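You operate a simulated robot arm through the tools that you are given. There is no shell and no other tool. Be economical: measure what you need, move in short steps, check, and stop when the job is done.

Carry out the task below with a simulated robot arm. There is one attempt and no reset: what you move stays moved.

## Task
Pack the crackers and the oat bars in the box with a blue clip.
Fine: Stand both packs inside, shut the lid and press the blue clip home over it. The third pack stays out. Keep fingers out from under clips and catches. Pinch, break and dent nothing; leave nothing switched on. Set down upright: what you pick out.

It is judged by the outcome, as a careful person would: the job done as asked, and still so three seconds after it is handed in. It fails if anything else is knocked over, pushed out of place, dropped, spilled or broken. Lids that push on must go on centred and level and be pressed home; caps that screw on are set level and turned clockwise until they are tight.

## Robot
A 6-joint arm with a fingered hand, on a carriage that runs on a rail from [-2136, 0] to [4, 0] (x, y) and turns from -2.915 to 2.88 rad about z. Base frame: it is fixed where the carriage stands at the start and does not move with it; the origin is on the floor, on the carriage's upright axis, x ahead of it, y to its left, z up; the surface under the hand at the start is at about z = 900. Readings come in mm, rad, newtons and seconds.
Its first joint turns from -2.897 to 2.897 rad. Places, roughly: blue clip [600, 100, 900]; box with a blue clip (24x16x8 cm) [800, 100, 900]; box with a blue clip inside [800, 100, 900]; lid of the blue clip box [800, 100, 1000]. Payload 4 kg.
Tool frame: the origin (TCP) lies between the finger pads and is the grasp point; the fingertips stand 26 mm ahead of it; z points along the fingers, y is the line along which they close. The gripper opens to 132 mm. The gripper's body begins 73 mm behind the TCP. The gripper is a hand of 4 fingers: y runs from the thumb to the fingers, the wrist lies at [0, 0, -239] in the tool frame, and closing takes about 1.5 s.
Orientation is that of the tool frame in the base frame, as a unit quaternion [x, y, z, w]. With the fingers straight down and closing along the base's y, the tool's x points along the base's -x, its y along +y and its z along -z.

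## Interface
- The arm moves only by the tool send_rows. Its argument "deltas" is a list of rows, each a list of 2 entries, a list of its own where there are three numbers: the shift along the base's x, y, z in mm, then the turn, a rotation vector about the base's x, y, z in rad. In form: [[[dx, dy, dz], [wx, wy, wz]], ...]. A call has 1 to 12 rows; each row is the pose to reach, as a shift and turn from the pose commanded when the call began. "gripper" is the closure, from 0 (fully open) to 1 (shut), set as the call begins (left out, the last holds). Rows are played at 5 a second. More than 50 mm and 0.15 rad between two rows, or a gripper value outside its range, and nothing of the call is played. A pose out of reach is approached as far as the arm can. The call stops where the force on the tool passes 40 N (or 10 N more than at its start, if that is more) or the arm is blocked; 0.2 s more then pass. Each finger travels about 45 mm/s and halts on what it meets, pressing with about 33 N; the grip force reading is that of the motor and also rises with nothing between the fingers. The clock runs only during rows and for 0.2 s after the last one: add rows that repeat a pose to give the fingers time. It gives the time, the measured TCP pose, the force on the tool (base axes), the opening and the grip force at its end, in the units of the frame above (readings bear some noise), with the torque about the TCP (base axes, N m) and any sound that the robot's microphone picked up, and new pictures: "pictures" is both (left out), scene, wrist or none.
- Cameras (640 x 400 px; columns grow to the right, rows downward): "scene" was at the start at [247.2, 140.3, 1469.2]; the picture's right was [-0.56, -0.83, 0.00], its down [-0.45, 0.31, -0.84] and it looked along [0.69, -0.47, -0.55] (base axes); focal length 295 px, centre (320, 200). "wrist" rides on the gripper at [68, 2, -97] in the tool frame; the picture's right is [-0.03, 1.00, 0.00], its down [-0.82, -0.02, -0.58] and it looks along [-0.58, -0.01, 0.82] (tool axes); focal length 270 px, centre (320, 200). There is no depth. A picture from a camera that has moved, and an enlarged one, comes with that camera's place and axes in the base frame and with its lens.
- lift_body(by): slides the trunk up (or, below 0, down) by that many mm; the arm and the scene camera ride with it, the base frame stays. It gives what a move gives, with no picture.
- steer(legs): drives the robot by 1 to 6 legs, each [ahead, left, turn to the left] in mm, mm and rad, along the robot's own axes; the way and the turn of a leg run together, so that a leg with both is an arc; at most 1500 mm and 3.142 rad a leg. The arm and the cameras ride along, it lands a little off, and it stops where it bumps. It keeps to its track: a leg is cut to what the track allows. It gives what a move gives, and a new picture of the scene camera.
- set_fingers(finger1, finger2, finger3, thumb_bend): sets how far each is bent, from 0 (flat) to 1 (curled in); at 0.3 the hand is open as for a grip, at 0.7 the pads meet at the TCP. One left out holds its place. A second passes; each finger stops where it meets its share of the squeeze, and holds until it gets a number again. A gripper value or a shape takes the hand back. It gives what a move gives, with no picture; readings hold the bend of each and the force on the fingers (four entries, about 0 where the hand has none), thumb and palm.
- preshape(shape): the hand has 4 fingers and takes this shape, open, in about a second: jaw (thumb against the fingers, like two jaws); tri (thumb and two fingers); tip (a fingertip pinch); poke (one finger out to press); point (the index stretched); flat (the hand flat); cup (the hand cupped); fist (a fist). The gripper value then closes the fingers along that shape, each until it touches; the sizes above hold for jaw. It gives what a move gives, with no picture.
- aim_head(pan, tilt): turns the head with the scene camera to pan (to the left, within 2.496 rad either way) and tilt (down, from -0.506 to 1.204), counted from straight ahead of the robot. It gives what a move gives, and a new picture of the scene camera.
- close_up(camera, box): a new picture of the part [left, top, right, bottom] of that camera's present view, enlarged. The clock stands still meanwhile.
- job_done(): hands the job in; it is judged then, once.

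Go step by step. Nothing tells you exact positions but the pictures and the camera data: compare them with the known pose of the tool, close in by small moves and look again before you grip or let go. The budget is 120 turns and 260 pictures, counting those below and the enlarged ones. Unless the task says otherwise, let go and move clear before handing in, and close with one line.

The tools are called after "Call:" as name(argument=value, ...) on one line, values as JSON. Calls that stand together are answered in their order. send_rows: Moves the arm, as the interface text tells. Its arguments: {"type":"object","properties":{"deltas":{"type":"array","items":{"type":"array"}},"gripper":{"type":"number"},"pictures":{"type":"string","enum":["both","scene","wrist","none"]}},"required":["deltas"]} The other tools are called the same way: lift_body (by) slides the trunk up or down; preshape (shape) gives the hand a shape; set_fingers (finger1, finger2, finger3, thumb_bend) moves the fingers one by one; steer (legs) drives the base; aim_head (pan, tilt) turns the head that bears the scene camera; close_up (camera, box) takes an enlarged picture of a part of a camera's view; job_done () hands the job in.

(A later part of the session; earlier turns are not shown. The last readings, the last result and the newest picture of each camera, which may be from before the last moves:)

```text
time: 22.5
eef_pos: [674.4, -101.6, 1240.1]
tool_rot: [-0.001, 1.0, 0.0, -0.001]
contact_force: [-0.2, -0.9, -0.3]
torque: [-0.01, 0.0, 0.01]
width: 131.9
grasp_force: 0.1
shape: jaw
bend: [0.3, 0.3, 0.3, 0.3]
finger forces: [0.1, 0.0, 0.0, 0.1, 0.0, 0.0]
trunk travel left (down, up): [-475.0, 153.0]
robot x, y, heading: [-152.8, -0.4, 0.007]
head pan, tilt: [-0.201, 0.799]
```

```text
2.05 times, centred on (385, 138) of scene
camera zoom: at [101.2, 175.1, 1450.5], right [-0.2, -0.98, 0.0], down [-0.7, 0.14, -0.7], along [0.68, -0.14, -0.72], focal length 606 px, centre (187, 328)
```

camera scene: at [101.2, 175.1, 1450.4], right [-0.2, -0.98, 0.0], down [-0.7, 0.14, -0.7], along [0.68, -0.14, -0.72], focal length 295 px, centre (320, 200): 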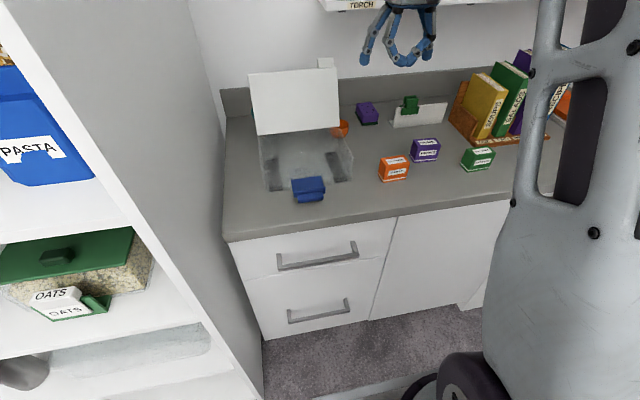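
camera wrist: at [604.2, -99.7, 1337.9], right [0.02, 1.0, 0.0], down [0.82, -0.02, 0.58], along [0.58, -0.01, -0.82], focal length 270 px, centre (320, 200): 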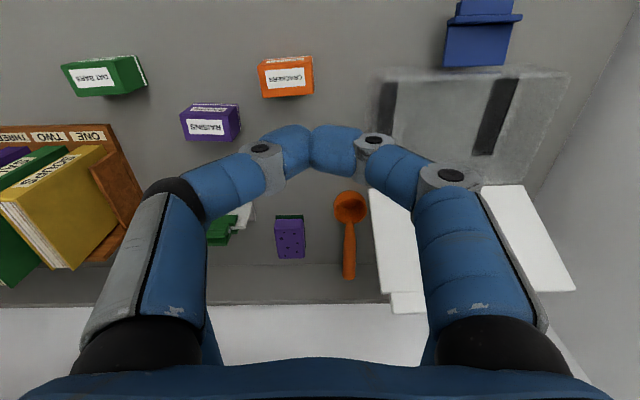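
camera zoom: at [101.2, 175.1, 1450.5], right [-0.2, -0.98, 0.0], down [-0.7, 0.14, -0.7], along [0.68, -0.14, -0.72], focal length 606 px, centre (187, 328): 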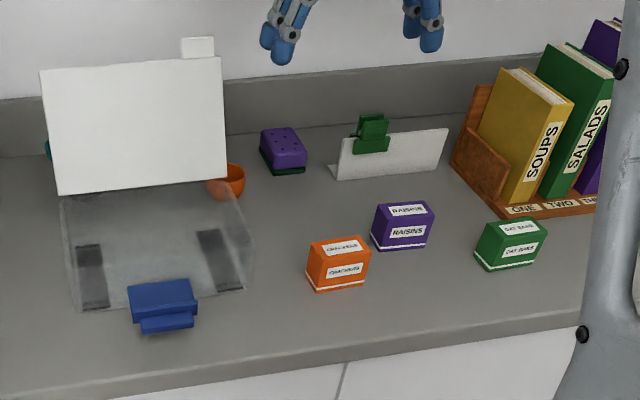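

The lid is staying open on its own. Now the crackers: I'll hover above them (around [673, −147]) with the fingers partly closed and check the alignment.

Call:
send_rows(deltas=[[[0, -20, -40], [0, 0, 0]], [[0, -45, -80], [0, 0, 0]], [[0, -46, -120], [0, 0, 0]], [[0, -46, -160], [0, 0, 0]], [[0, -46, -190], [0, 0, 0]], [[0, -46, -190], [0, 0, 0]]], gripper=0.2)

Call:
close_up(camera="wrist", box=[120, 0, 520, 250])

Call:
close_up(camera="scene", box=[340, 120, 460, 195])

```text
time: 23.9
eef_pos: [675.9, -146.5, 1047.8]
tool_rot: [-0.001, 1.0, 0.0, 0.0]
contact_force: [0.4, -0.7, -0.3]
torque: [0.02, 0.01, 0.01]
width: 105.7
grasp_force: 0.1
shape: jaw
bend: [0.59, 0.59, 0.59, 0.44]
finger forces: [0.0, 0.1, 0.1, 0.1, 0.1, 0.0]
trunk travel left (down, up): [-475.0, 153.0]
robot x, y, heading: [-151.4, -0.6, 0.008]
head pan, tilt: [-0.201, 0.799]
camera scene: at [101.2, 175.1, 1450.5], right [-0.2, -0.98, 0.0], down [-0.7, 0.14, -0.7], along [0.68, -0.14, -0.72], focal length 295 px, centre (320, 200)
camera wrist: at [604.6, -144.5, 1145.6], right [0.02, 1.0, 0.0], down [0.82, -0.02, 0.58], along [0.58, -0.01, -0.82], focal length 270 px, centre (320, 200)
```

scene: 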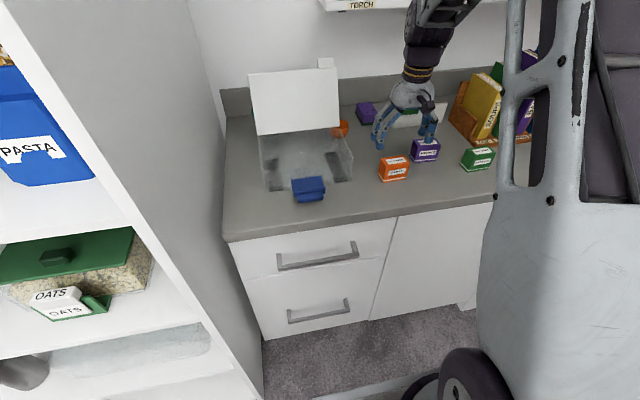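
wrist: 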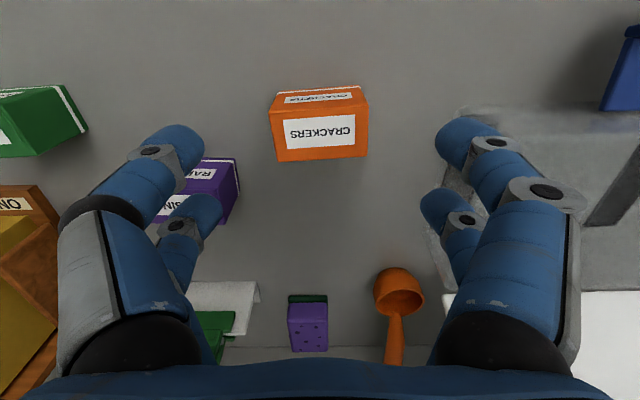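

```text
1.60 times, centred on (320, 125) of wrist
camera zoom: at [604.6, -144.5, 1145.6], right [0.02, 1.0, 0.0], down [0.82, -0.02, 0.58], along [0.58, -0.01, -0.82], focal length 432 px, centre (320, 320)
```

zoom: 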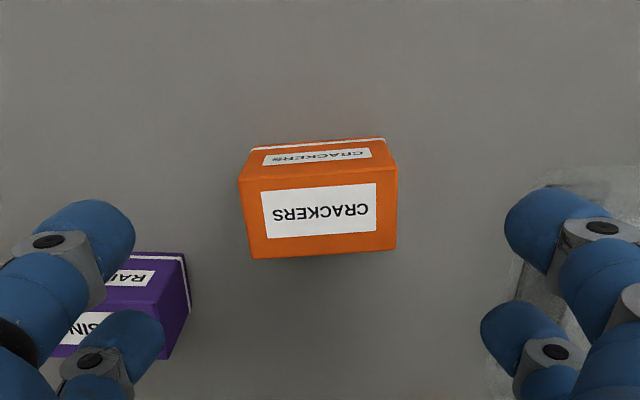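

```text
5.33 times, centred on (400, 158) of scene
camera zoom: at [101.2, 175.1, 1450.5], right [-0.2, -0.98, 0.0], down [-0.7, 0.14, -0.7], along [0.68, -0.14, -0.72], focal length 1575 px, centre (-107, 427)
```

zoom: 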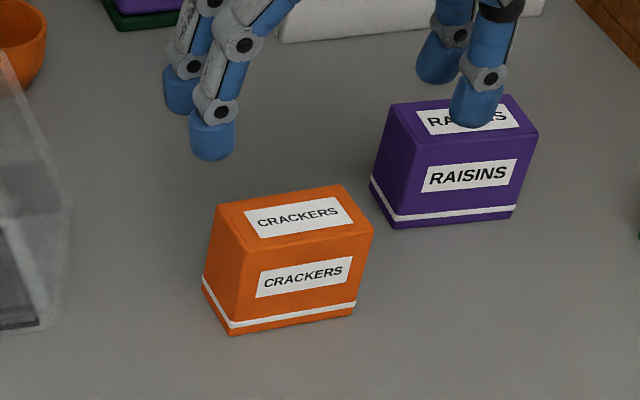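

The crackers' top is centred at about [681, −145] with a yaw of about +0.06 rad. I'll align and descend over them.

Call:
send_rows(deltas=[[[4.8, 1.5, -25], [0, 0, 0.06]], [[4.8, 1.5, -50], [0, 0, 0.06]], [[4.8, 1.5, -75], [0, 0, 0.06]], [[4.8, 1.5, -95], [0, 0, 0.06]], [[4.8, 1.5, -112], [0, 0, 0.06]], [[4.8, 1.5, -112], [0, 0, 0.06]]])

Call:
close_up(camera="scene", box=[340, 120, 460, 195])

```text
time: 25.3
eef_pos: [680.9, -142.5, 936.3]
tool_rot: [-0.032, 0.999, 0.001, -0.001]
contact_force: [-0.5, 0.6, 0.6]
torque: [0.0, -0.01, 0.04]
width: 105.9
grasp_force: 0.0
shape: jaw
bend: [0.59, 0.59, 0.59, 0.44]
finger forces: [0.1, 0.0, 0.0, 0.0, 0.0, 0.0]
trunk travel left (down, up): [-475.0, 153.0]
robot x, y, heading: [-151.6, -0.4, 0.004]
head pan, tilt: [-0.201, 0.799]
camera scene: at [101.2, 175.1, 1450.5], right [-0.2, -0.98, 0.0], down [-0.7, 0.14, -0.7], along [0.68, -0.14, -0.72], focal length 295 px, centre (320, 200)
camera wrist: at [609.9, -145.1, 1034.1], right [-0.04, 1.0, 0.0], down [0.82, 0.03, 0.58], along [0.58, 0.02, -0.82], focal length 270 px, centre (320, 200)
```

scene: 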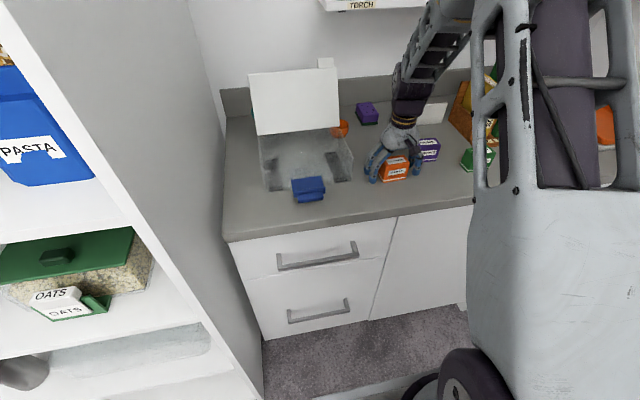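
wrist: 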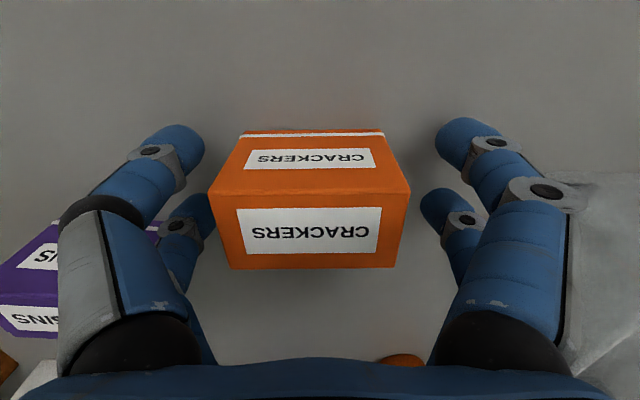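

```text
5.33 times, centred on (400, 158) of scene
camera zoom: at [101.2, 175.1, 1450.5], right [-0.2, -0.98, 0.0], down [-0.7, 0.14, -0.7], along [0.68, -0.14, -0.72], focal length 1575 px, centre (-107, 427)
```

zoom: 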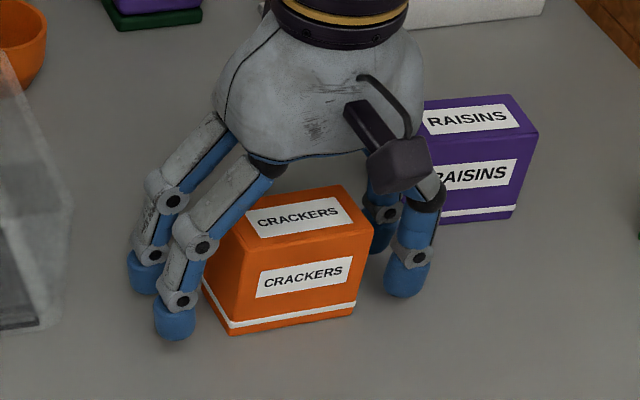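

Aligned over the crackers. Closing gently.

Call:
send_rows(deltas=[[[0, -2, 0], [0, 0, 0]], [[0, -2, 0], [0, 0, 0]], [[0, -2, 0], [0, 0, 0]], [[0, -2, 0], [0, 0, 0]], [[0, -2, 0], [0, 0, 0]], [[0, -2, 0], [0, 0, 0]]], gripper=0.53, pictures="wrist")

```text
time: 26.7
eef_pos: [680.6, -145.0, 936.2]
tool_rot: [-0.032, 1.0, 0.001, 0.0]
contact_force: [-0.8, 0.4, -1.4]
torque: [-0.01, -0.02, 0.02]
width: 62.3
grasp_force: 32.7
shape: jaw
bend: [0.73, 0.73, 0.73, 0.7]
finger forces: [30.0, 30.0, 29.8, 0.1, 30.2, 0.0]
trunk travel left (down, up): [-475.0, 153.0]
robot x, y, heading: [-149.5, 0.7, 0.008]
head pan, tilt: [-0.201, 0.799]
camera wrist: at [610.1, -147.3, 1034.4], right [-0.04, 1.0, 0.0], down [0.82, 0.03, 0.58], along [0.58, 0.02, -0.82], focal length 270 px, centre (320, 200)
```

wrist: 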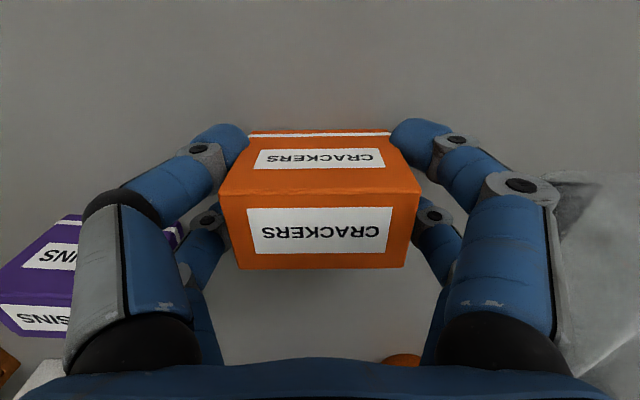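

The crackers are held. Lifting straight up and carrying them over the box to [776, 45].

Call:
send_rows(deltas=[[[0, 0, 15], [0, 0, 0]], [[0, 0, 50], [0, 0, 0]], [[0, 0, 90], [0, 0, 0]], [[0, 0, 120], [0, 0, -0.02]], [[10, 35, 120], [0, 0, -0.06]], [[25, 70, 120], [0, 0, -0.06]], [[45, 105, 120], [0, 0, -0.06]], [[65, 140, 120], [0, 0, -0.06]], [[85, 170, 120], [0, 0, -0.06]], [[95, 190, 120], [0, 0, -0.06]], [[95, 190, 120], [0, 0, -0.06]]])

Call:
close_up(camera="scene", box=[230, 40, 390, 210])

```text
time: 29.1
eef_pos: [773.2, 43.4, 1057.6]
tool_rot: [-0.001, 1.0, -0.001, -0.001]
contact_force: [0.6, 0.0, -0.7]
torque: [0.02, -0.01, -0.01]
width: 62.4
grasp_force: 33.0
shape: jaw
bend: [0.73, 0.73, 0.73, 0.7]
finger forces: [30.0, 30.1, 29.8, 0.0, 30.2, 0.1]
trunk travel left (down, up): [-475.0, 153.0]
robot x, y, heading: [-152.5, 0.5, 0.003]
head pan, tilt: [-0.201, 0.799]
camera scene: at [101.2, 175.1, 1450.5], right [-0.2, -0.98, 0.0], down [-0.7, 0.14, -0.7], along [0.68, -0.14, -0.72], focal length 295 px, centre (320, 200)
camera wrist: at [704.0, 45.4, 1154.6], right [0.02, 1.0, 0.0], down [0.82, -0.02, 0.58], along [0.58, -0.01, -0.82], focal length 270 px, centre (320, 200)
```

scene: 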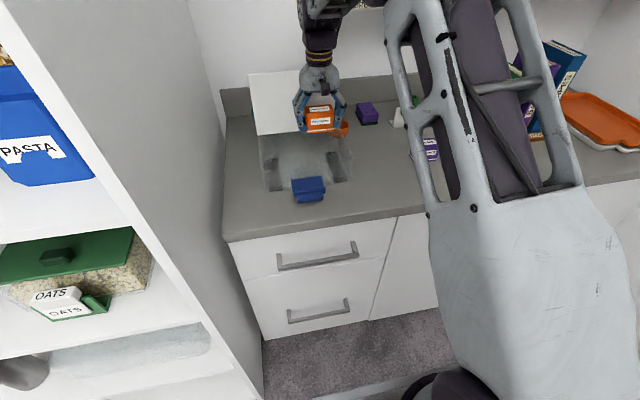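
wrist: 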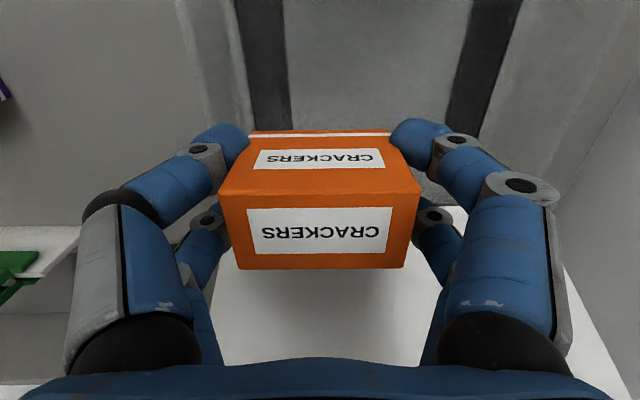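

```text
2.35 times, centred on (310, 125) of scene
camera zoom: at [101.2, 175.1, 1450.5], right [-0.2, -0.98, 0.0], down [-0.7, 0.14, -0.7], along [0.68, -0.14, -0.72], focal length 695 px, centre (344, 376)
```

zoom: 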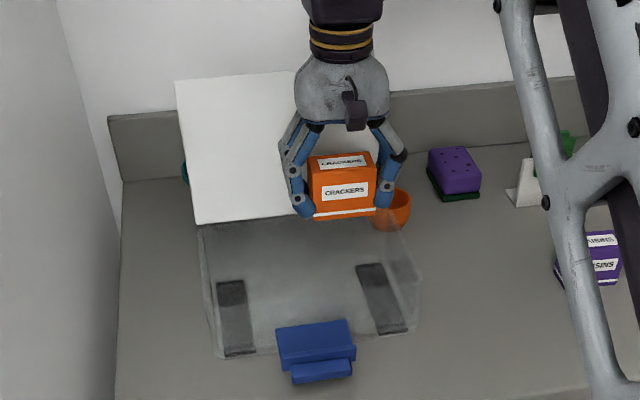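

Over the box with clear space all around. Lowering to just above the floor.

Call:
send_rows(deltas=[[[2, 2, -25], [0, 0, 0]], [[2, 2, -50], [0, 0, 0]], [[2, 2, -75], [0, 0, 0]], [[2, 2, -95], [0, 0, 0]], [[2, 2, -108], [0, 0, 0]], [[2, 2, -108], [0, 0, 0]]], pictures="wrist")

Call:
close_up(camera="scene", box=[230, 40, 390, 210])

```text
time: 30.5
eef_pos: [776.3, 45.8, 949.2]
tool_rot: [-0.002, 1.0, 0.0, 0.001]
contact_force: [0.7, -0.1, -0.4]
torque: [-0.01, 0.03, 0.01]
width: 43.5
grasp_force: 32.9
shape: jaw
bend: [0.79, 0.72, 0.74, 0.73]
finger forces: [15.3, 36.3, 26.1, 0.0, 23.3, 0.0]
trunk travel left (down, up): [-475.0, 153.0]
robot x, y, heading: [-152.6, 2.2, 0.006]
head pan, tilt: [-0.201, 0.799]
camera wrist: at [706.3, 47.7, 1046.5], right [0.02, 1.0, 0.0], down [0.82, -0.02, 0.58], along [0.58, -0.01, -0.82], focal length 270 px, centre (320, 200)
```

wrist: 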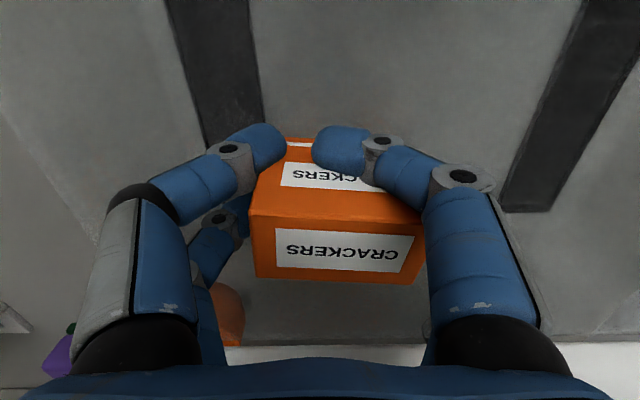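

```text
2.35 times, centred on (310, 125) of scene
camera zoom: at [101.2, 175.1, 1450.5], right [-0.2, -0.98, 0.0], down [-0.7, 0.14, -0.7], along [0.68, -0.14, -0.72], focal length 695 px, centre (344, 376)
```

zoom: 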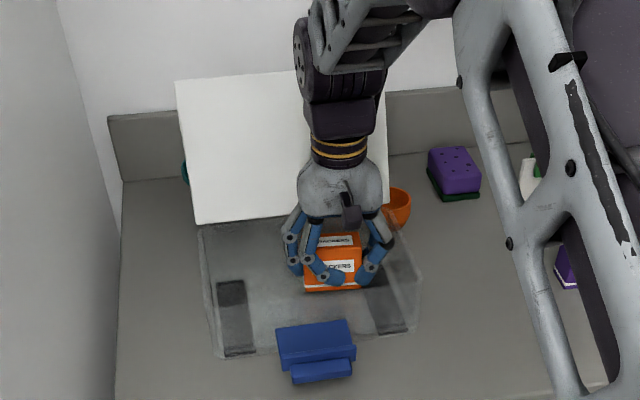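

The crackers have slipped a bit in the grip (one finger slid off the front edge), but they're upright and near the floor. I'll lower gently to contact before letting go.

Call:
send_rows(deltas=[[[0, 0, -3], [0, 0, 0]], [[0, 0, -6], [0, 0, 0]], [[0, 0, -8], [0, 0, 0]], [[0, 0, -8], [0, 0, 0]]], pictures="wrist")

Call:
close_up(camera="scene", box=[270, 80, 350, 190])

```text
time: 31.5
eef_pos: [775.6, 45.3, 944.0]
tool_rot: [-0.002, 1.0, 0.0, 0.001]
contact_force: [-4.4, -0.2, 26.4]
torque: [0.21, -0.66, 0.05]
width: 43.4
grasp_force: 32.9
shape: jaw
bend: [0.79, 0.73, 0.75, 0.73]
finger forces: [17.6, 37.0, 30.0, 0.0, 22.2, 0.0]
trunk travel left (down, up): [-475.0, 153.0]
robot x, y, heading: [-148.5, -1.8, 0.003]
head pan, tilt: [-0.201, 0.799]
camera wrist: at [706.4, 47.8, 1041.0], right [0.02, 1.0, 0.0], down [0.81, -0.02, 0.58], along [0.58, -0.01, -0.81], focal length 270 px, centre (320, 200)
```

wrist: 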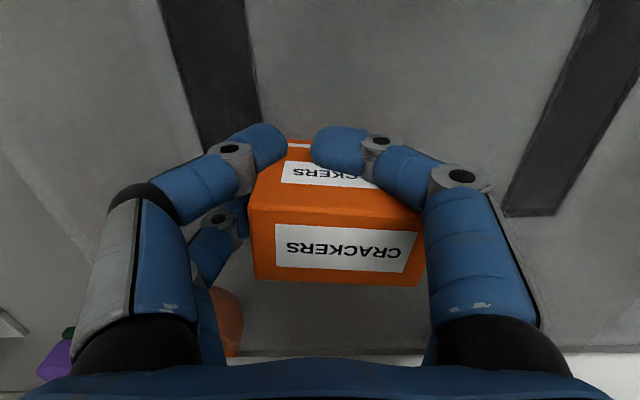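

```text
3.64 times, centred on (310, 135) of scene
camera zoom: at [99.8, 175.0, 1450.9], right [-0.2, -0.98, 0.0], down [-0.7, 0.14, -0.7], along [0.68, -0.14, -0.72], focal length 1074 px, centre (356, 436)
```

zoom: 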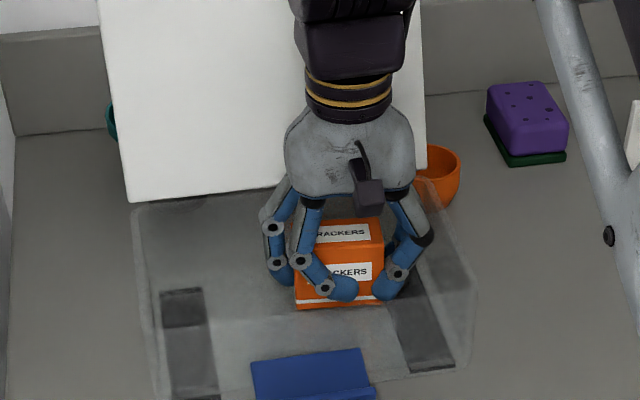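

It's on the floor (26 N contact). Easing up a touch and opening.

Call:
send_rows(deltas=[[[0, 0, 3], [0, 0, 0]], [[0, 0, 3], [0, 0, 0]], [[0, 0, 3], [0, 0, 0]], [[0, 0, 3], [0, 0, 0]], [[0, 0, 3], [0, 0, 0]], [[0, 0, 3], [0, 0, 0]]], gripper=0.28)

Call:
close_up(camera="scene", box=[270, 80, 350, 190])

```text
time: 32.9
eef_pos: [775.1, 45.3, 944.2]
tool_rot: [-0.002, 1.0, 0.0, 0.001]
contact_force: [0.2, -0.4, -0.1]
torque: [0.01, 0.01, 0.02]
width: 94.8
grasp_force: 0.0
shape: jaw
bend: [0.66, 0.66, 0.66, 0.55]
finger forces: [0.1, 0.0, 0.0, 0.0, 0.1, 0.1]
trunk travel left (down, up): [-475.0, 153.0]
robot x, y, heading: [-148.5, -1.7, 0.005]
head pan, tilt: [-0.201, 0.799]
camera scene: at [101.2, 175.1, 1450.5], right [-0.2, -0.98, 0.0], down [-0.7, 0.14, -0.7], along [0.68, -0.14, -0.72], focal length 295 px, centre (320, 200)
camera wrist: at [706.6, 48.3, 1041.9], right [0.02, 1.0, 0.0], down [0.82, -0.02, 0.58], along [0.58, -0.01, -0.82], focal length 270 px, centre (320, 200)
```

scene: 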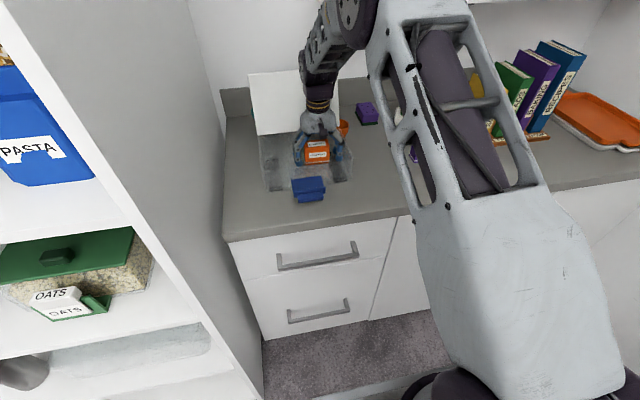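
wrist: 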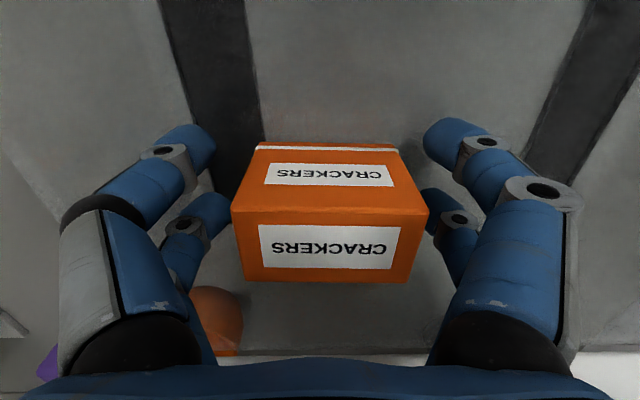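

```text
3.64 times, centred on (310, 135) of scene
camera zoom: at [101.2, 175.1, 1450.5], right [-0.2, -0.98, 0.0], down [-0.7, 0.14, -0.7], along [0.68, -0.14, -0.72], focal length 1074 px, centre (356, 436)
```

zoom: 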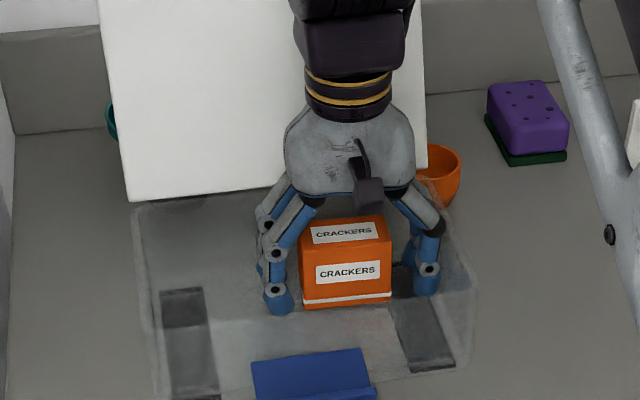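

The crackers stand upright inside. Rising straight up and going to hover over the oat bars.

Call:
send_rows(deltas=[[[0, 0, 40], [0, 0, 0]], [[0, 0, 80], [0, 0, 0]], [[0, 0, 120], [0, 0, 0]], [[-10, -35, 135], [0, 0, 0]], [[-35, -70, 135], [0, 0, 0]], [[-65, -105, 135], [0, 0, 0]], [[-90, -145, 135], [0, 0, 0]], [[-105, -190, 135], [0, 0, 0]], [[-107, -238, 135], [0, 0, 0]], [[-107, -286, 135], [0, 0, 0]], [[-107, -334, 135], [0, 0, 0]], [[-107, -380, 135], [0, 0, 0]]], pictures="none")

Call:
send_rows(deltas=[[[0, -30, -10], [0, 0, 0]], [[0, -65, -25], [0, 0, 0]], [[0, -65, -25], [0, 0, 0]]], gripper=0.2)

Call:
close_up(camera="wrist", box=[120, 0, 520, 250])

Call:
close_up(camera="scene", box=[230, 40, 390, 210])

```text
time: 35.5
eef_pos: [670.0, -334.2, 1079.0]
tool_rot: [-0.001, 1.0, 0.001, 0.0]
contact_force: [-0.2, 0.3, 0.1]
torque: [-0.06, 0.03, -0.01]
width: 94.7
grasp_force: 0.0
shape: jaw
bend: [0.66, 0.66, 0.66, 0.55]
finger forces: [0.0, 0.1, 0.0, 0.1, 0.0, 0.0]
trunk travel left (down, up): [-475.0, 153.0]
robot x, y, heading: [-151.1, 4.3, 0.001]
head pan, tilt: [-0.201, 0.799]
```

```text
time: 36.3
eef_pos: [668.7, -400.3, 1054.4]
tool_rot: [-0.002, 1.0, 0.0, -0.001]
contact_force: [0.5, -1.3, 0.1]
torque: [0.03, 0.01, -0.01]
width: 105.3
grasp_force: 0.1
shape: jaw
bend: [0.59, 0.59, 0.59, 0.45]
finger forces: [0.1, 0.1, 0.0, 0.0, 0.0, 0.1]
trunk travel left (down, up): [-475.0, 153.0]
robot x, y, heading: [-148.8, -0.8, 0.002]
head pan, tilt: [-0.201, 0.799]
camera scene: at [101.1, 175.1, 1450.5], right [-0.2, -0.98, 0.0], down [-0.7, 0.14, -0.7], along [0.68, -0.14, -0.72], focal length 295 px, centre (320, 200)
camera wrist: at [599.0, -398.7, 1151.7], right [0.02, 1.0, 0.0], down [0.82, -0.02, 0.58], along [0.58, -0.01, -0.82], focal length 270 px, centre (320, 200)
```

scene: 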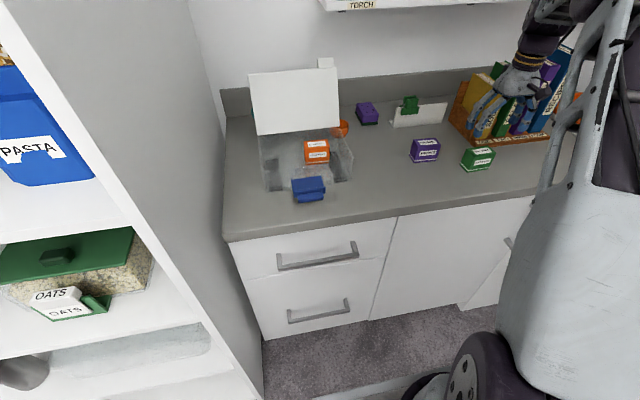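
wrist: 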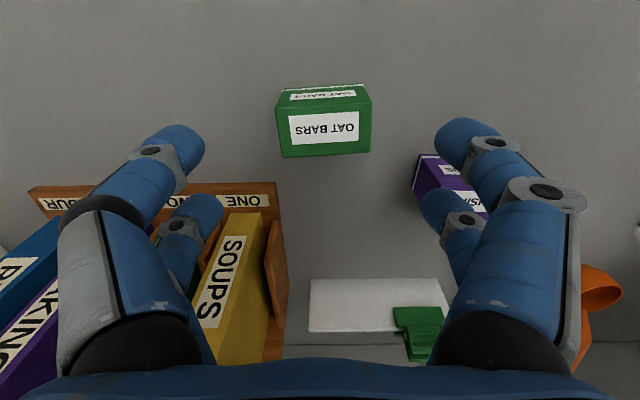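

```text
1.60 times, centred on (320, 125) of wrist
camera zoom: at [599.0, -398.7, 1151.7], right [0.02, 1.0, 0.0], down [0.82, -0.02, 0.58], along [0.58, -0.01, -0.82], focal length 432 px, centre (320, 320)
```

zoom: 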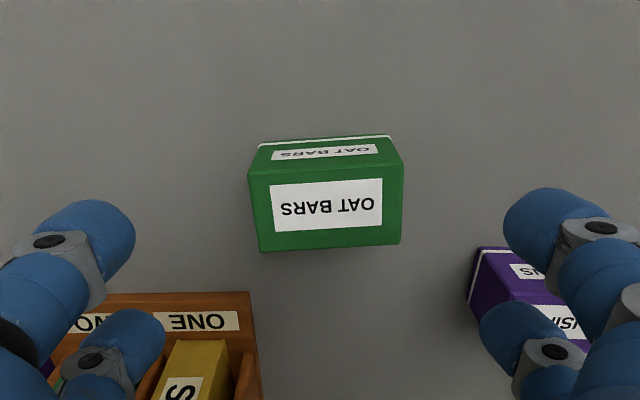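

```text
2.35 times, centred on (310, 125) of scene
camera zoom: at [101.1, 175.1, 1450.5], right [-0.2, -0.98, 0.0], down [-0.7, 0.14, -0.7], along [0.68, -0.14, -0.72], focal length 695 px, centre (344, 376)
```

zoom: 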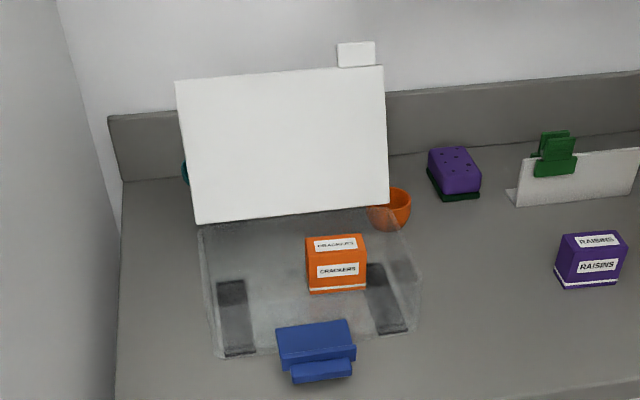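

The oat bars' top is centred at about [675, −396], yaw about +0.045. Aligning (slightly further in x for a better hold) and descending.

Call:
send_rows(deltas=[[[9, 4, -25], [0, 0, 0.045]], [[9, 4, -50], [0, 0, 0.045]], [[9, 4, -75], [0, 0, 0.045]], [[9, 4, -100], [0, 0, 0.045]], [[9, 4, -120], [0, 0, 0.045]], [[9, 4, -120], [0, 0, 0.045]]], pictures="wrist")

```text
time: 37.7
eef_pos: [678.6, -395.7, 934.1]
tool_rot: [-0.025, 1.0, 0.0, 0.0]
contact_force: [-0.3, 0.2, -0.3]
torque: [-0.02, 0.0, 0.0]
width: 105.2
grasp_force: 0.1
shape: jaw
bend: [0.59, 0.59, 0.59, 0.45]
finger forces: [0.0, 0.0, 0.1, 0.0, 0.0, 0.0]
trunk travel left (down, up): [-475.0, 153.0]
robot x, y, heading: [-151.9, -5.7, 0.003]
head pan, tilt: [-0.201, 0.799]
camera wrist: at [608.3, -396.7, 1031.7], right [-0.02, 1.0, 0.0], down [0.82, 0.02, 0.58], along [0.58, 0.01, -0.82], focal length 270 px, centre (320, 200)
```

wrist: 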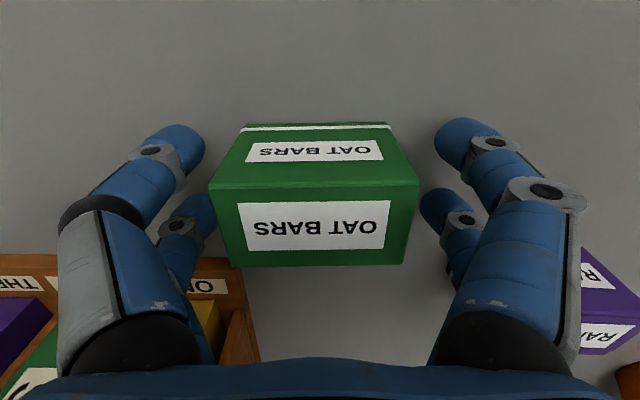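

Well aligned. Closing.

Call:
send_rows(deltas=[[[0, -2, 0], [0, 0, 0]], [[0, -2, 0], [0, 0, 0]], [[0, -2, 0], [0, 0, 0]], [[0, -2, 0], [0, 0, 0]], [[0, -2, 0], [0, 0, 0]], [[0, -2, 0], [0, 0, 0]]], gripper=0.5, pictures="wrist")

```text
time: 39.1
eef_pos: [678.4, -397.7, 934.2]
tool_rot: [-0.024, 1.0, 0.0, 0.0]
contact_force: [-0.4, 2.7, 6.4]
torque: [0.27, 0.16, -0.05]
width: 54.3
grasp_force: 32.6
shape: jaw
bend: [0.73, 0.74, 0.79, 0.7]
finger forces: [30.5, 30.2, 18.6, 0.0, 42.4, 0.0]
trunk travel left (down, up): [-475.0, 153.0]
robot x, y, heading: [-151.8, -0.0, 0.006]
head pan, tilt: [-0.201, 0.799]
camera wrist: at [608.7, -398.2, 1032.1], right [-0.02, 1.0, 0.0], down [0.82, 0.02, 0.58], along [0.58, 0.01, -0.82], focal length 270 px, centre (320, 200)
```

wrist: 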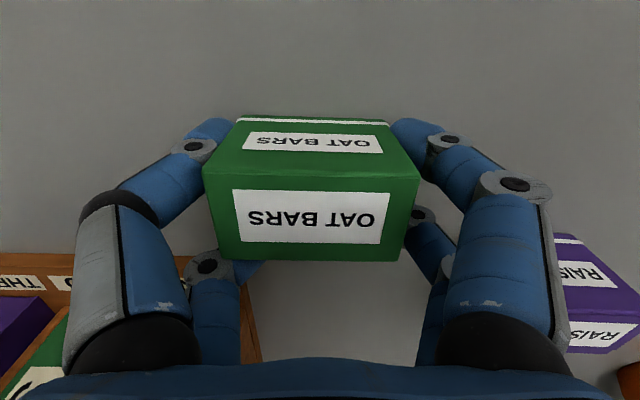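

One rear finger slipped off the pack's short side: this hand is too wide for that 40 mm face. I'll release, rise, and rotate the hand 90° to grip across the thin direction instead.

Call:
send_rows(deltas=[[[0, 0, 0], [0, 0, 0]], [[0, 0, 0], [0, 0, 0]], [[0, 0, 0], [0, 0, 0]], [[0, 0, 0], [0, 0, 0]], [[0, 0, 20], [0, 0, 0]], [[0, 0, 60], [0, 0, 0]], [[0, 0, 110], [0, 0, 0]], [[0, 0, 150], [0, 0, 0]]], gripper=0.2, pictures="wrist")

Call:
send_rows(deltas=[[[0, 0, 0], [0, 0, 0.14]], [[0, 0, 0], [0, 0, 0.28]], [[0, 0, 0], [0, 0, 0.42]], [[0, 0, 0], [0, 0, 0.56]], [[0, 0, 0], [0, 0, 0.7]], [[0, 0, 0], [0, 0, 0.84]], [[0, 0, 0], [0, 0, 0.98]], [[0, 0, 0], [0, 0, 1.12]], [[0, 0, 0], [0, 0, 1.26]], [[0, 0, 0], [0, 0, 1.4]], [[0, 0, 0], [0, 0, 1.54]], [[0, 0, 0], [0, 0, 1.57]]])

Call:
close_up(camera="wrist", box=[120, 0, 520, 250])

```text
time: 40.9
eef_pos: [677.0, -398.1, 1083.6]
tool_rot: [-0.025, 1.0, -0.001, 0.0]
contact_force: [-0.1, -1.1, 0.2]
torque: [0.01, 0.02, 0.01]
width: 105.2
grasp_force: 0.1
shape: jaw
bend: [0.59, 0.59, 0.59, 0.45]
finger forces: [0.0, 0.0, 0.0, 0.1, 0.1, 0.0]
trunk travel left (down, up): [-475.0, 153.0]
robot x, y, heading: [-150.5, -1.4, 0.007]
head pan, tilt: [-0.201, 0.799]
camera wrist: at [607.8, -399.1, 1181.1], right [-0.02, 1.0, 0.0], down [0.82, 0.02, 0.58], along [0.58, 0.01, -0.82], focal length 270 px, centre (320, 200)
```

wrist: 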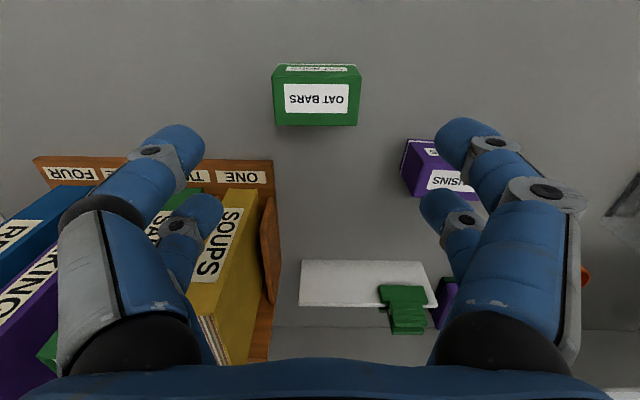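

```text
time: 43.5
eef_pos: [633.6, -230.3, 972.1]
tool_rot: [-0.664, 0.737, -0.109, -0.069]
contact_force: [0.8, -0.3, -0.1]
torque: [0.04, -0.02, 0.01]
width: 105.6
grasp_force: 0.1
shape: jaw
bend: [0.59, 0.59, 0.59, 0.45]
finger forces: [0.0, 0.0, 0.1, 0.0, 0.0, 0.0]
out of reach, approached as far as the arm can: row 6, 7, 8, 9, 10, 11, 12
trunk travel left (down, up): [-475.0, 153.0]
robot x, y, heading: [-149.6, -4.9, 0.004]
head pan, tilt: [-0.201, 0.799]
camera scene: at [101.2, 174.8, 1450.5], right [-0.2, -0.98, 0.0], down [-0.7, 0.14, -0.7], along [0.68, -0.14, -0.72], focal length 295 px, centre (320, 200)
camera wrist: at [619.0, -271.8, 1083.1], right [-0.99, 0.12, -0.08], down [0.09, 0.93, 0.36], along [0.11, 0.35, -0.93], focal length 270 px, centre (320, 200)
```

scene: 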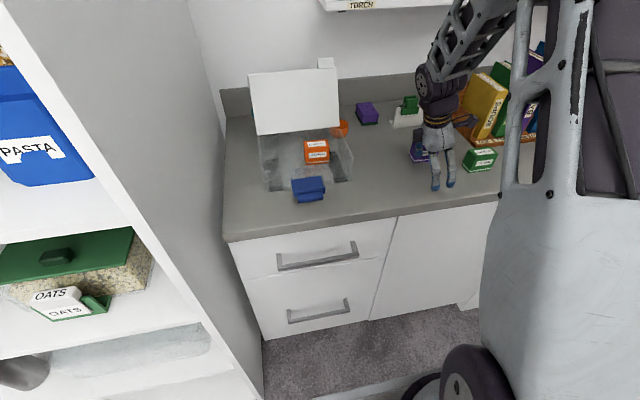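
wrist: 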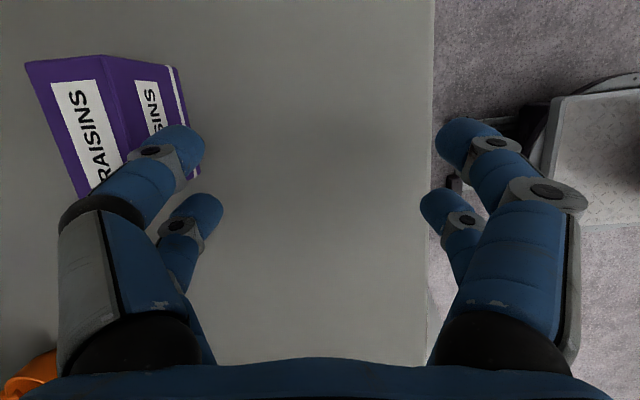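

```text
1.60 times, centred on (320, 125) of wrist
camera zoom: at [619.0, -271.8, 1083.1], right [-0.99, 0.12, -0.08], down [0.09, 0.93, 0.36], along [0.11, 0.35, -0.93], focal length 432 px, centre (320, 320)
```

zoom: 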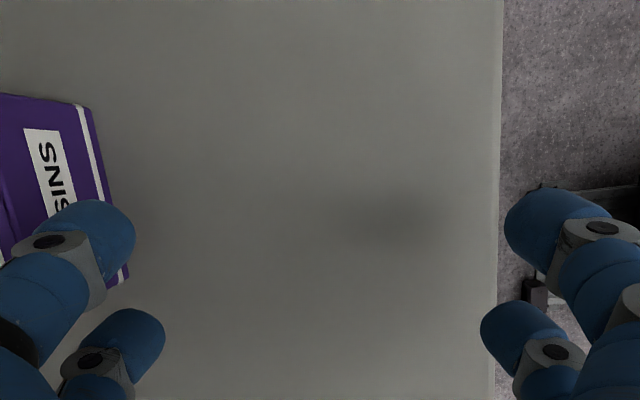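

The 90° turn that way was out of reach and the hand wandered near the raisins, with no contact force felt. I'll go straight up first, then check.

Call:
send_rows(deltas=[[[0, 0, 30], [0, 0, 0]], [[0, 0, 70], [0, 0, 0]], [[0, 0, 110], [0, 0, 0]], [[0, 0, 150], [0, 0, 0]]])

Call:
close_up(camera="scene", box=[370, 110, 530, 210])

```text
time: 44.5
eef_pos: [628.6, -199.8, 1105.1]
tool_rot: [-0.649, 0.746, -0.125, -0.081]
contact_force: [0.1, 0.6, -0.7]
torque: [0.01, 0.03, -0.04]
width: 105.6
grasp_force: 0.1
shape: jaw
bend: [0.59, 0.59, 0.59, 0.45]
finger forces: [0.1, 0.0, 0.0, 0.0, 0.0, 0.1]
out of reach, approached as far as the arm can: row 1, 2, 3, 4
trunk travel left (down, up): [-475.0, 153.0]
robot x, y, heading: [-150.2, 1.7, 0.003]
head pan, tilt: [-0.201, 0.799]
camera scene: at [101.6, 175.1, 1450.4], right [-0.2, -0.98, 0.0], down [-0.7, 0.14, -0.7], along [0.68, -0.14, -0.72], focal length 295 px, centre (320, 200)
camera wrist: at [612.4, -235.0, 1217.4], right [-0.98, 0.15, -0.09], down [0.11, 0.94, 0.32], along [0.13, 0.31, -0.94], focal length 270 px, centre (320, 200)
```

scene: 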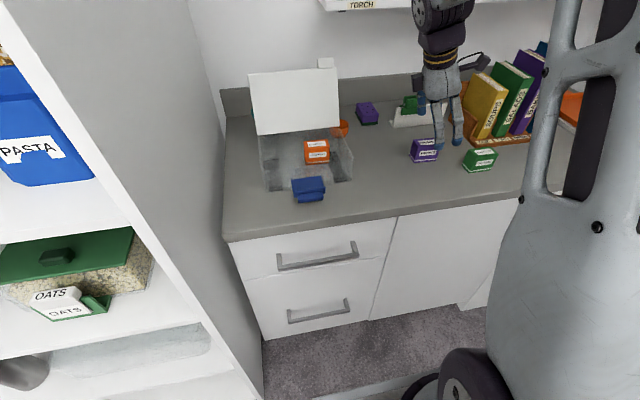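
wrist: 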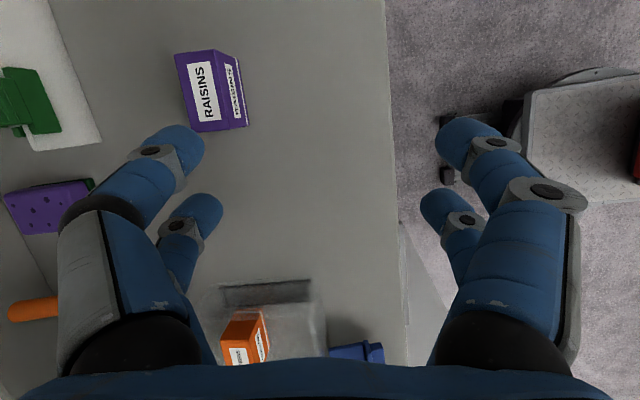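

```text
4.00 times, centred on (450, 160) of scene
camera zoom: at [101.6, 175.1, 1450.4], right [-0.2, -0.98, 0.0], down [-0.7, 0.14, -0.7], along [0.68, -0.14, -0.72], focal length 1181 px, centre (-200, 360)
```

zoom: 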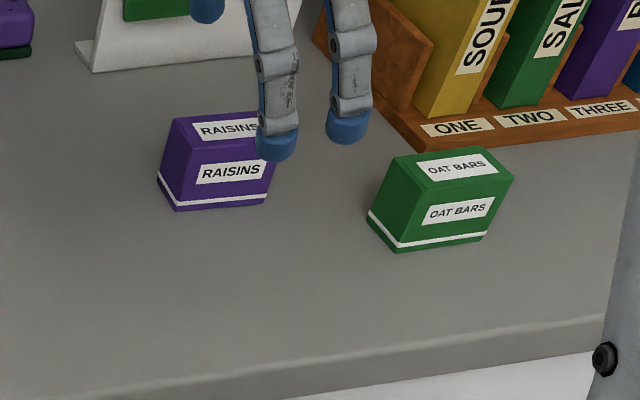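

Nothing was disturbed (raisins and oat bars are in place). I'll turn the hand back to its normal orientation; then I'll grip the oat bars with only the front finger pair centred on the short faces.

Call:
send_rows(deltas=[[[4, -8, 5], [0.025, -0.016, -0.129]], [[8, -16, 10], [0.05, -0.032, -0.258]], [[12, -24, 15], [0.075, -0.048, -0.387]], [[16, -32, 15], [0.1, -0.064, -0.516]], [[20, -40, 15], [0.125, -0.08, -0.645]], [[24, -48, 15], [0.149, -0.097, -0.775]], [[28, -56, 15], [0.174, -0.113, -0.904]], [[32, -64, 15], [0.199, -0.129, -1.033]], [[36, -72, 15], [0.224, -0.145, -1.162]], [[40, -80, 15], [0.249, -0.161, -1.291]], [[44, -88, 15], [0.274, -0.177, -1.42]], [[44, -88, 15], [0.274, -0.177, -1.42]]], pictures="none")

```text
time: 47.1
eef_pos: [674.0, -290.0, 1120.4]
tool_rot: [0.0, 1.0, -0.002, 0.0]
contact_force: [-0.1, -0.2, -0.4]
torque: [0.01, 0.0, 0.01]
width: 105.7
grasp_force: 0.1
shape: jaw
bend: [0.59, 0.59, 0.59, 0.45]
finger forces: [0.0, 0.1, 0.1, 0.0, 0.1, 0.1]
trunk travel left (down, up): [-475.0, 153.0]
robot x, y, heading: [-153.5, 1.1, 0.006]
head pan, tilt: [-0.201, 0.799]
```

Orientation restored. Moving over the oat bars with the front pair above the pack centre.

Call:
send_rows(deltas=[[[6, -40, 0], [0, 0, 0]], [[12, -80, 0], [0, 0, 0]], [[16, -106, -20], [0, 0, 0]], [[16, -106, -60], [0, 0, 0]], [[16, -106, -60], [0, 0, 0]]], pictures="wrist")

Call:
close_up(camera="wrist", box=[120, 0, 520, 250])

```text
time: 48.3
eef_pos: [689.9, -395.8, 1061.3]
tool_rot: [-0.001, 1.0, -0.001, 0.001]
contact_force: [-0.4, -0.4, -0.9]
torque: [0.02, -0.01, -0.02]
width: 105.5
grasp_force: 0.0
shape: jaw
bend: [0.59, 0.59, 0.59, 0.45]
finger forces: [0.0, 0.0, 0.1, 0.0, 0.1, 0.0]
trunk travel left (down, up): [-475.0, 153.0]
robot x, y, heading: [-152.1, -2.8, 0.004]
head pan, tilt: [-0.201, 0.799]
camera wrist: at [620.1, -393.8, 1159.6], right [0.02, 1.0, 0.0], down [0.82, -0.02, 0.58], along [0.58, -0.01, -0.82], focal length 270 px, centre (320, 200)
```

wrist: 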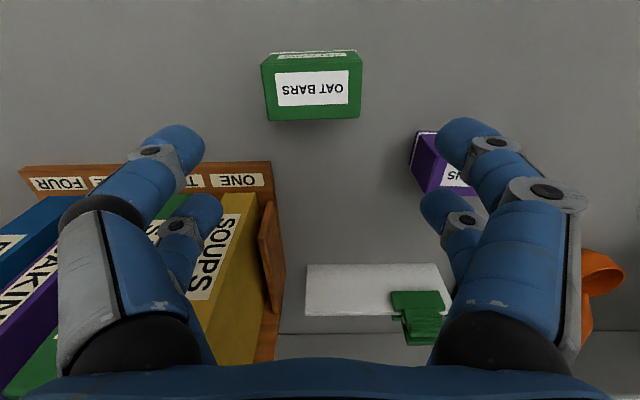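

```text
1.60 times, centred on (320, 125) of wrist
camera zoom: at [620.1, -393.8, 1159.6], right [0.02, 1.0, 0.0], down [0.82, -0.02, 0.58], along [0.58, -0.01, -0.82], focal length 432 px, centre (320, 320)
```

zoom: 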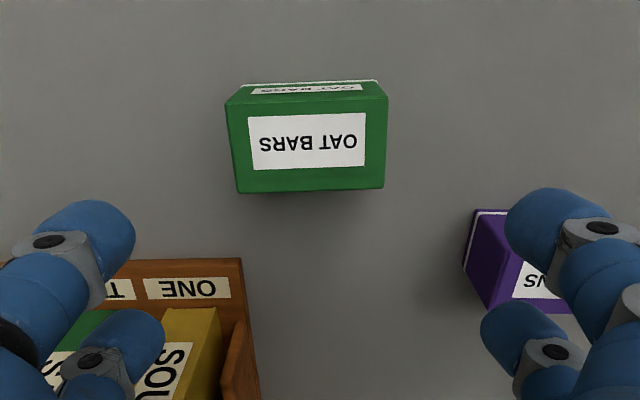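

The oat bars are centred at about [669–671, −399], nearly square on. Descending with the front pair on the centreline.

Call:
send_rows(deltas=[[[-3, -3, -25], [0, 0, 0.01]], [[-3, -3, -50], [0, 0, 0.01]], [[-3, -3, -75], [0, 0, 0.01]], [[-3, -3, -100], [0, 0, 0.01]], [[-3, -3, -126], [0, 0, 0.01]], [[-3, -3, -126], [0, 0, 0.01]]], pictures="wrist")

Call:
close_up(camera="scene", box=[420, 110, 540, 200])

```text
time: 49.7
eef_pos: [687.8, -397.8, 933.9]
tool_rot: [-0.006, 1.0, 0.0, 0.0]
contact_force: [0.5, 0.1, -0.2]
torque: [-0.02, 0.02, -0.02]
width: 105.5
grasp_force: 0.1
shape: jaw
bend: [0.59, 0.59, 0.59, 0.45]
finger forces: [0.0, 0.1, 0.0, 0.0, 0.0, 0.0]
trunk travel left (down, up): [-475.0, 153.0]
robot x, y, heading: [-154.6, -4.0, 0.001]
head pan, tilt: [-0.201, 0.799]
camera wrist: at [617.8, -394.8, 1031.8], right [0.01, 1.0, 0.0], down [0.82, -0.01, 0.58], along [0.58, -0.01, -0.82], focal length 270 px, centre (320, 200)
```

wrist: 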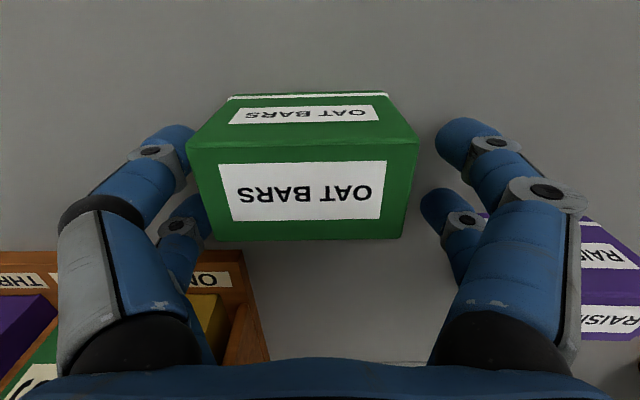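

```text
4.44 times, centred on (480, 155) of scene
camera zoom: at [101.2, 175.1, 1450.5], right [-0.2, -0.98, 0.0], down [-0.7, 0.14, -0.7], along [0.68, -0.14, -0.72], focal length 1313 px, centre (-391, 400)
```

zoom: 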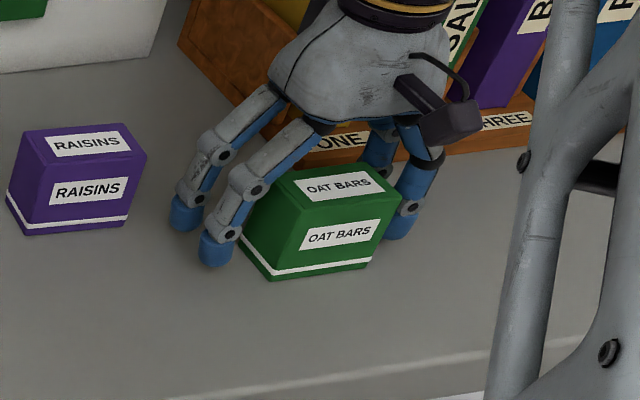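

The front pair lines up with the pack's mid-line (x≈671). A small y correction, then close only finger 1 and the thumb.

Call:
send_rows(deltas=[[[0, -3, 0], [0, 0, 0]], [[0, -3, 0], [0, 0, 0]]], pictures="none")

Call:
set_fingers(finger1=0.78, thumb_bend=0.76)

Call:
close_up(camera="wrist", box=[0, 0, 640, 400])

```text
time: 50.3
eef_pos: [688.1, -400.5, 934.7]
tool_rot: [-0.006, 1.0, -0.001, 0.0]
contact_force: [0.4, 0.5, -0.1]
torque: [-0.01, 0.0, -0.02]
width: 105.4
grasp_force: 0.1
shape: jaw
bend: [0.59, 0.59, 0.59, 0.45]
finger forces: [0.0, 0.0, 0.0, 0.0, 0.0, 0.1]
trunk travel left (down, up): [-475.0, 153.0]
robot x, y, heading: [-151.9, 0.1, 0.004]
head pan, tilt: [-0.201, 0.799]
```

```text
time: 51.3
eef_pos: [686.4, -399.6, 935.4]
tool_rot: [-0.007, 1.0, -0.001, 0.0]
contact_force: [-0.4, -0.5, 0.6]
torque: [0.02, 0.01, 0.0]
width: 64.7
grasp_force: 18.7
shape: fingers
bend: [0.53, 0.59, 0.59, 0.64]
finger forces: [18.6, 0.1, 0.0, 0.0, 18.7, 0.0]
trunk travel left (down, up): [-475.0, 153.0]
robot x, y, heading: [-150.8, -0.1, 0.003]
head pan, tilt: [-0.201, 0.799]
```

```text
1.00 times, centred on (320, 200) of wrist (not enlarged: the box is as wide or as high as the picture)
camera zoom: at [617.7, -397.9, 1033.1], right [0.01, 1.0, 0.0], down [0.82, -0.01, 0.58], along [0.58, -0.01, -0.82], focal length 270 px, centre (320, 200)
```

zoom: 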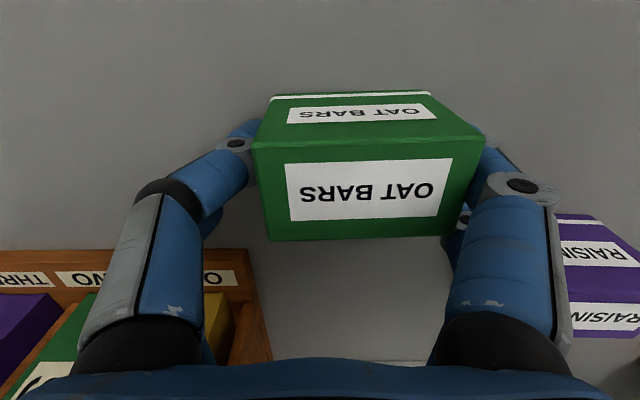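

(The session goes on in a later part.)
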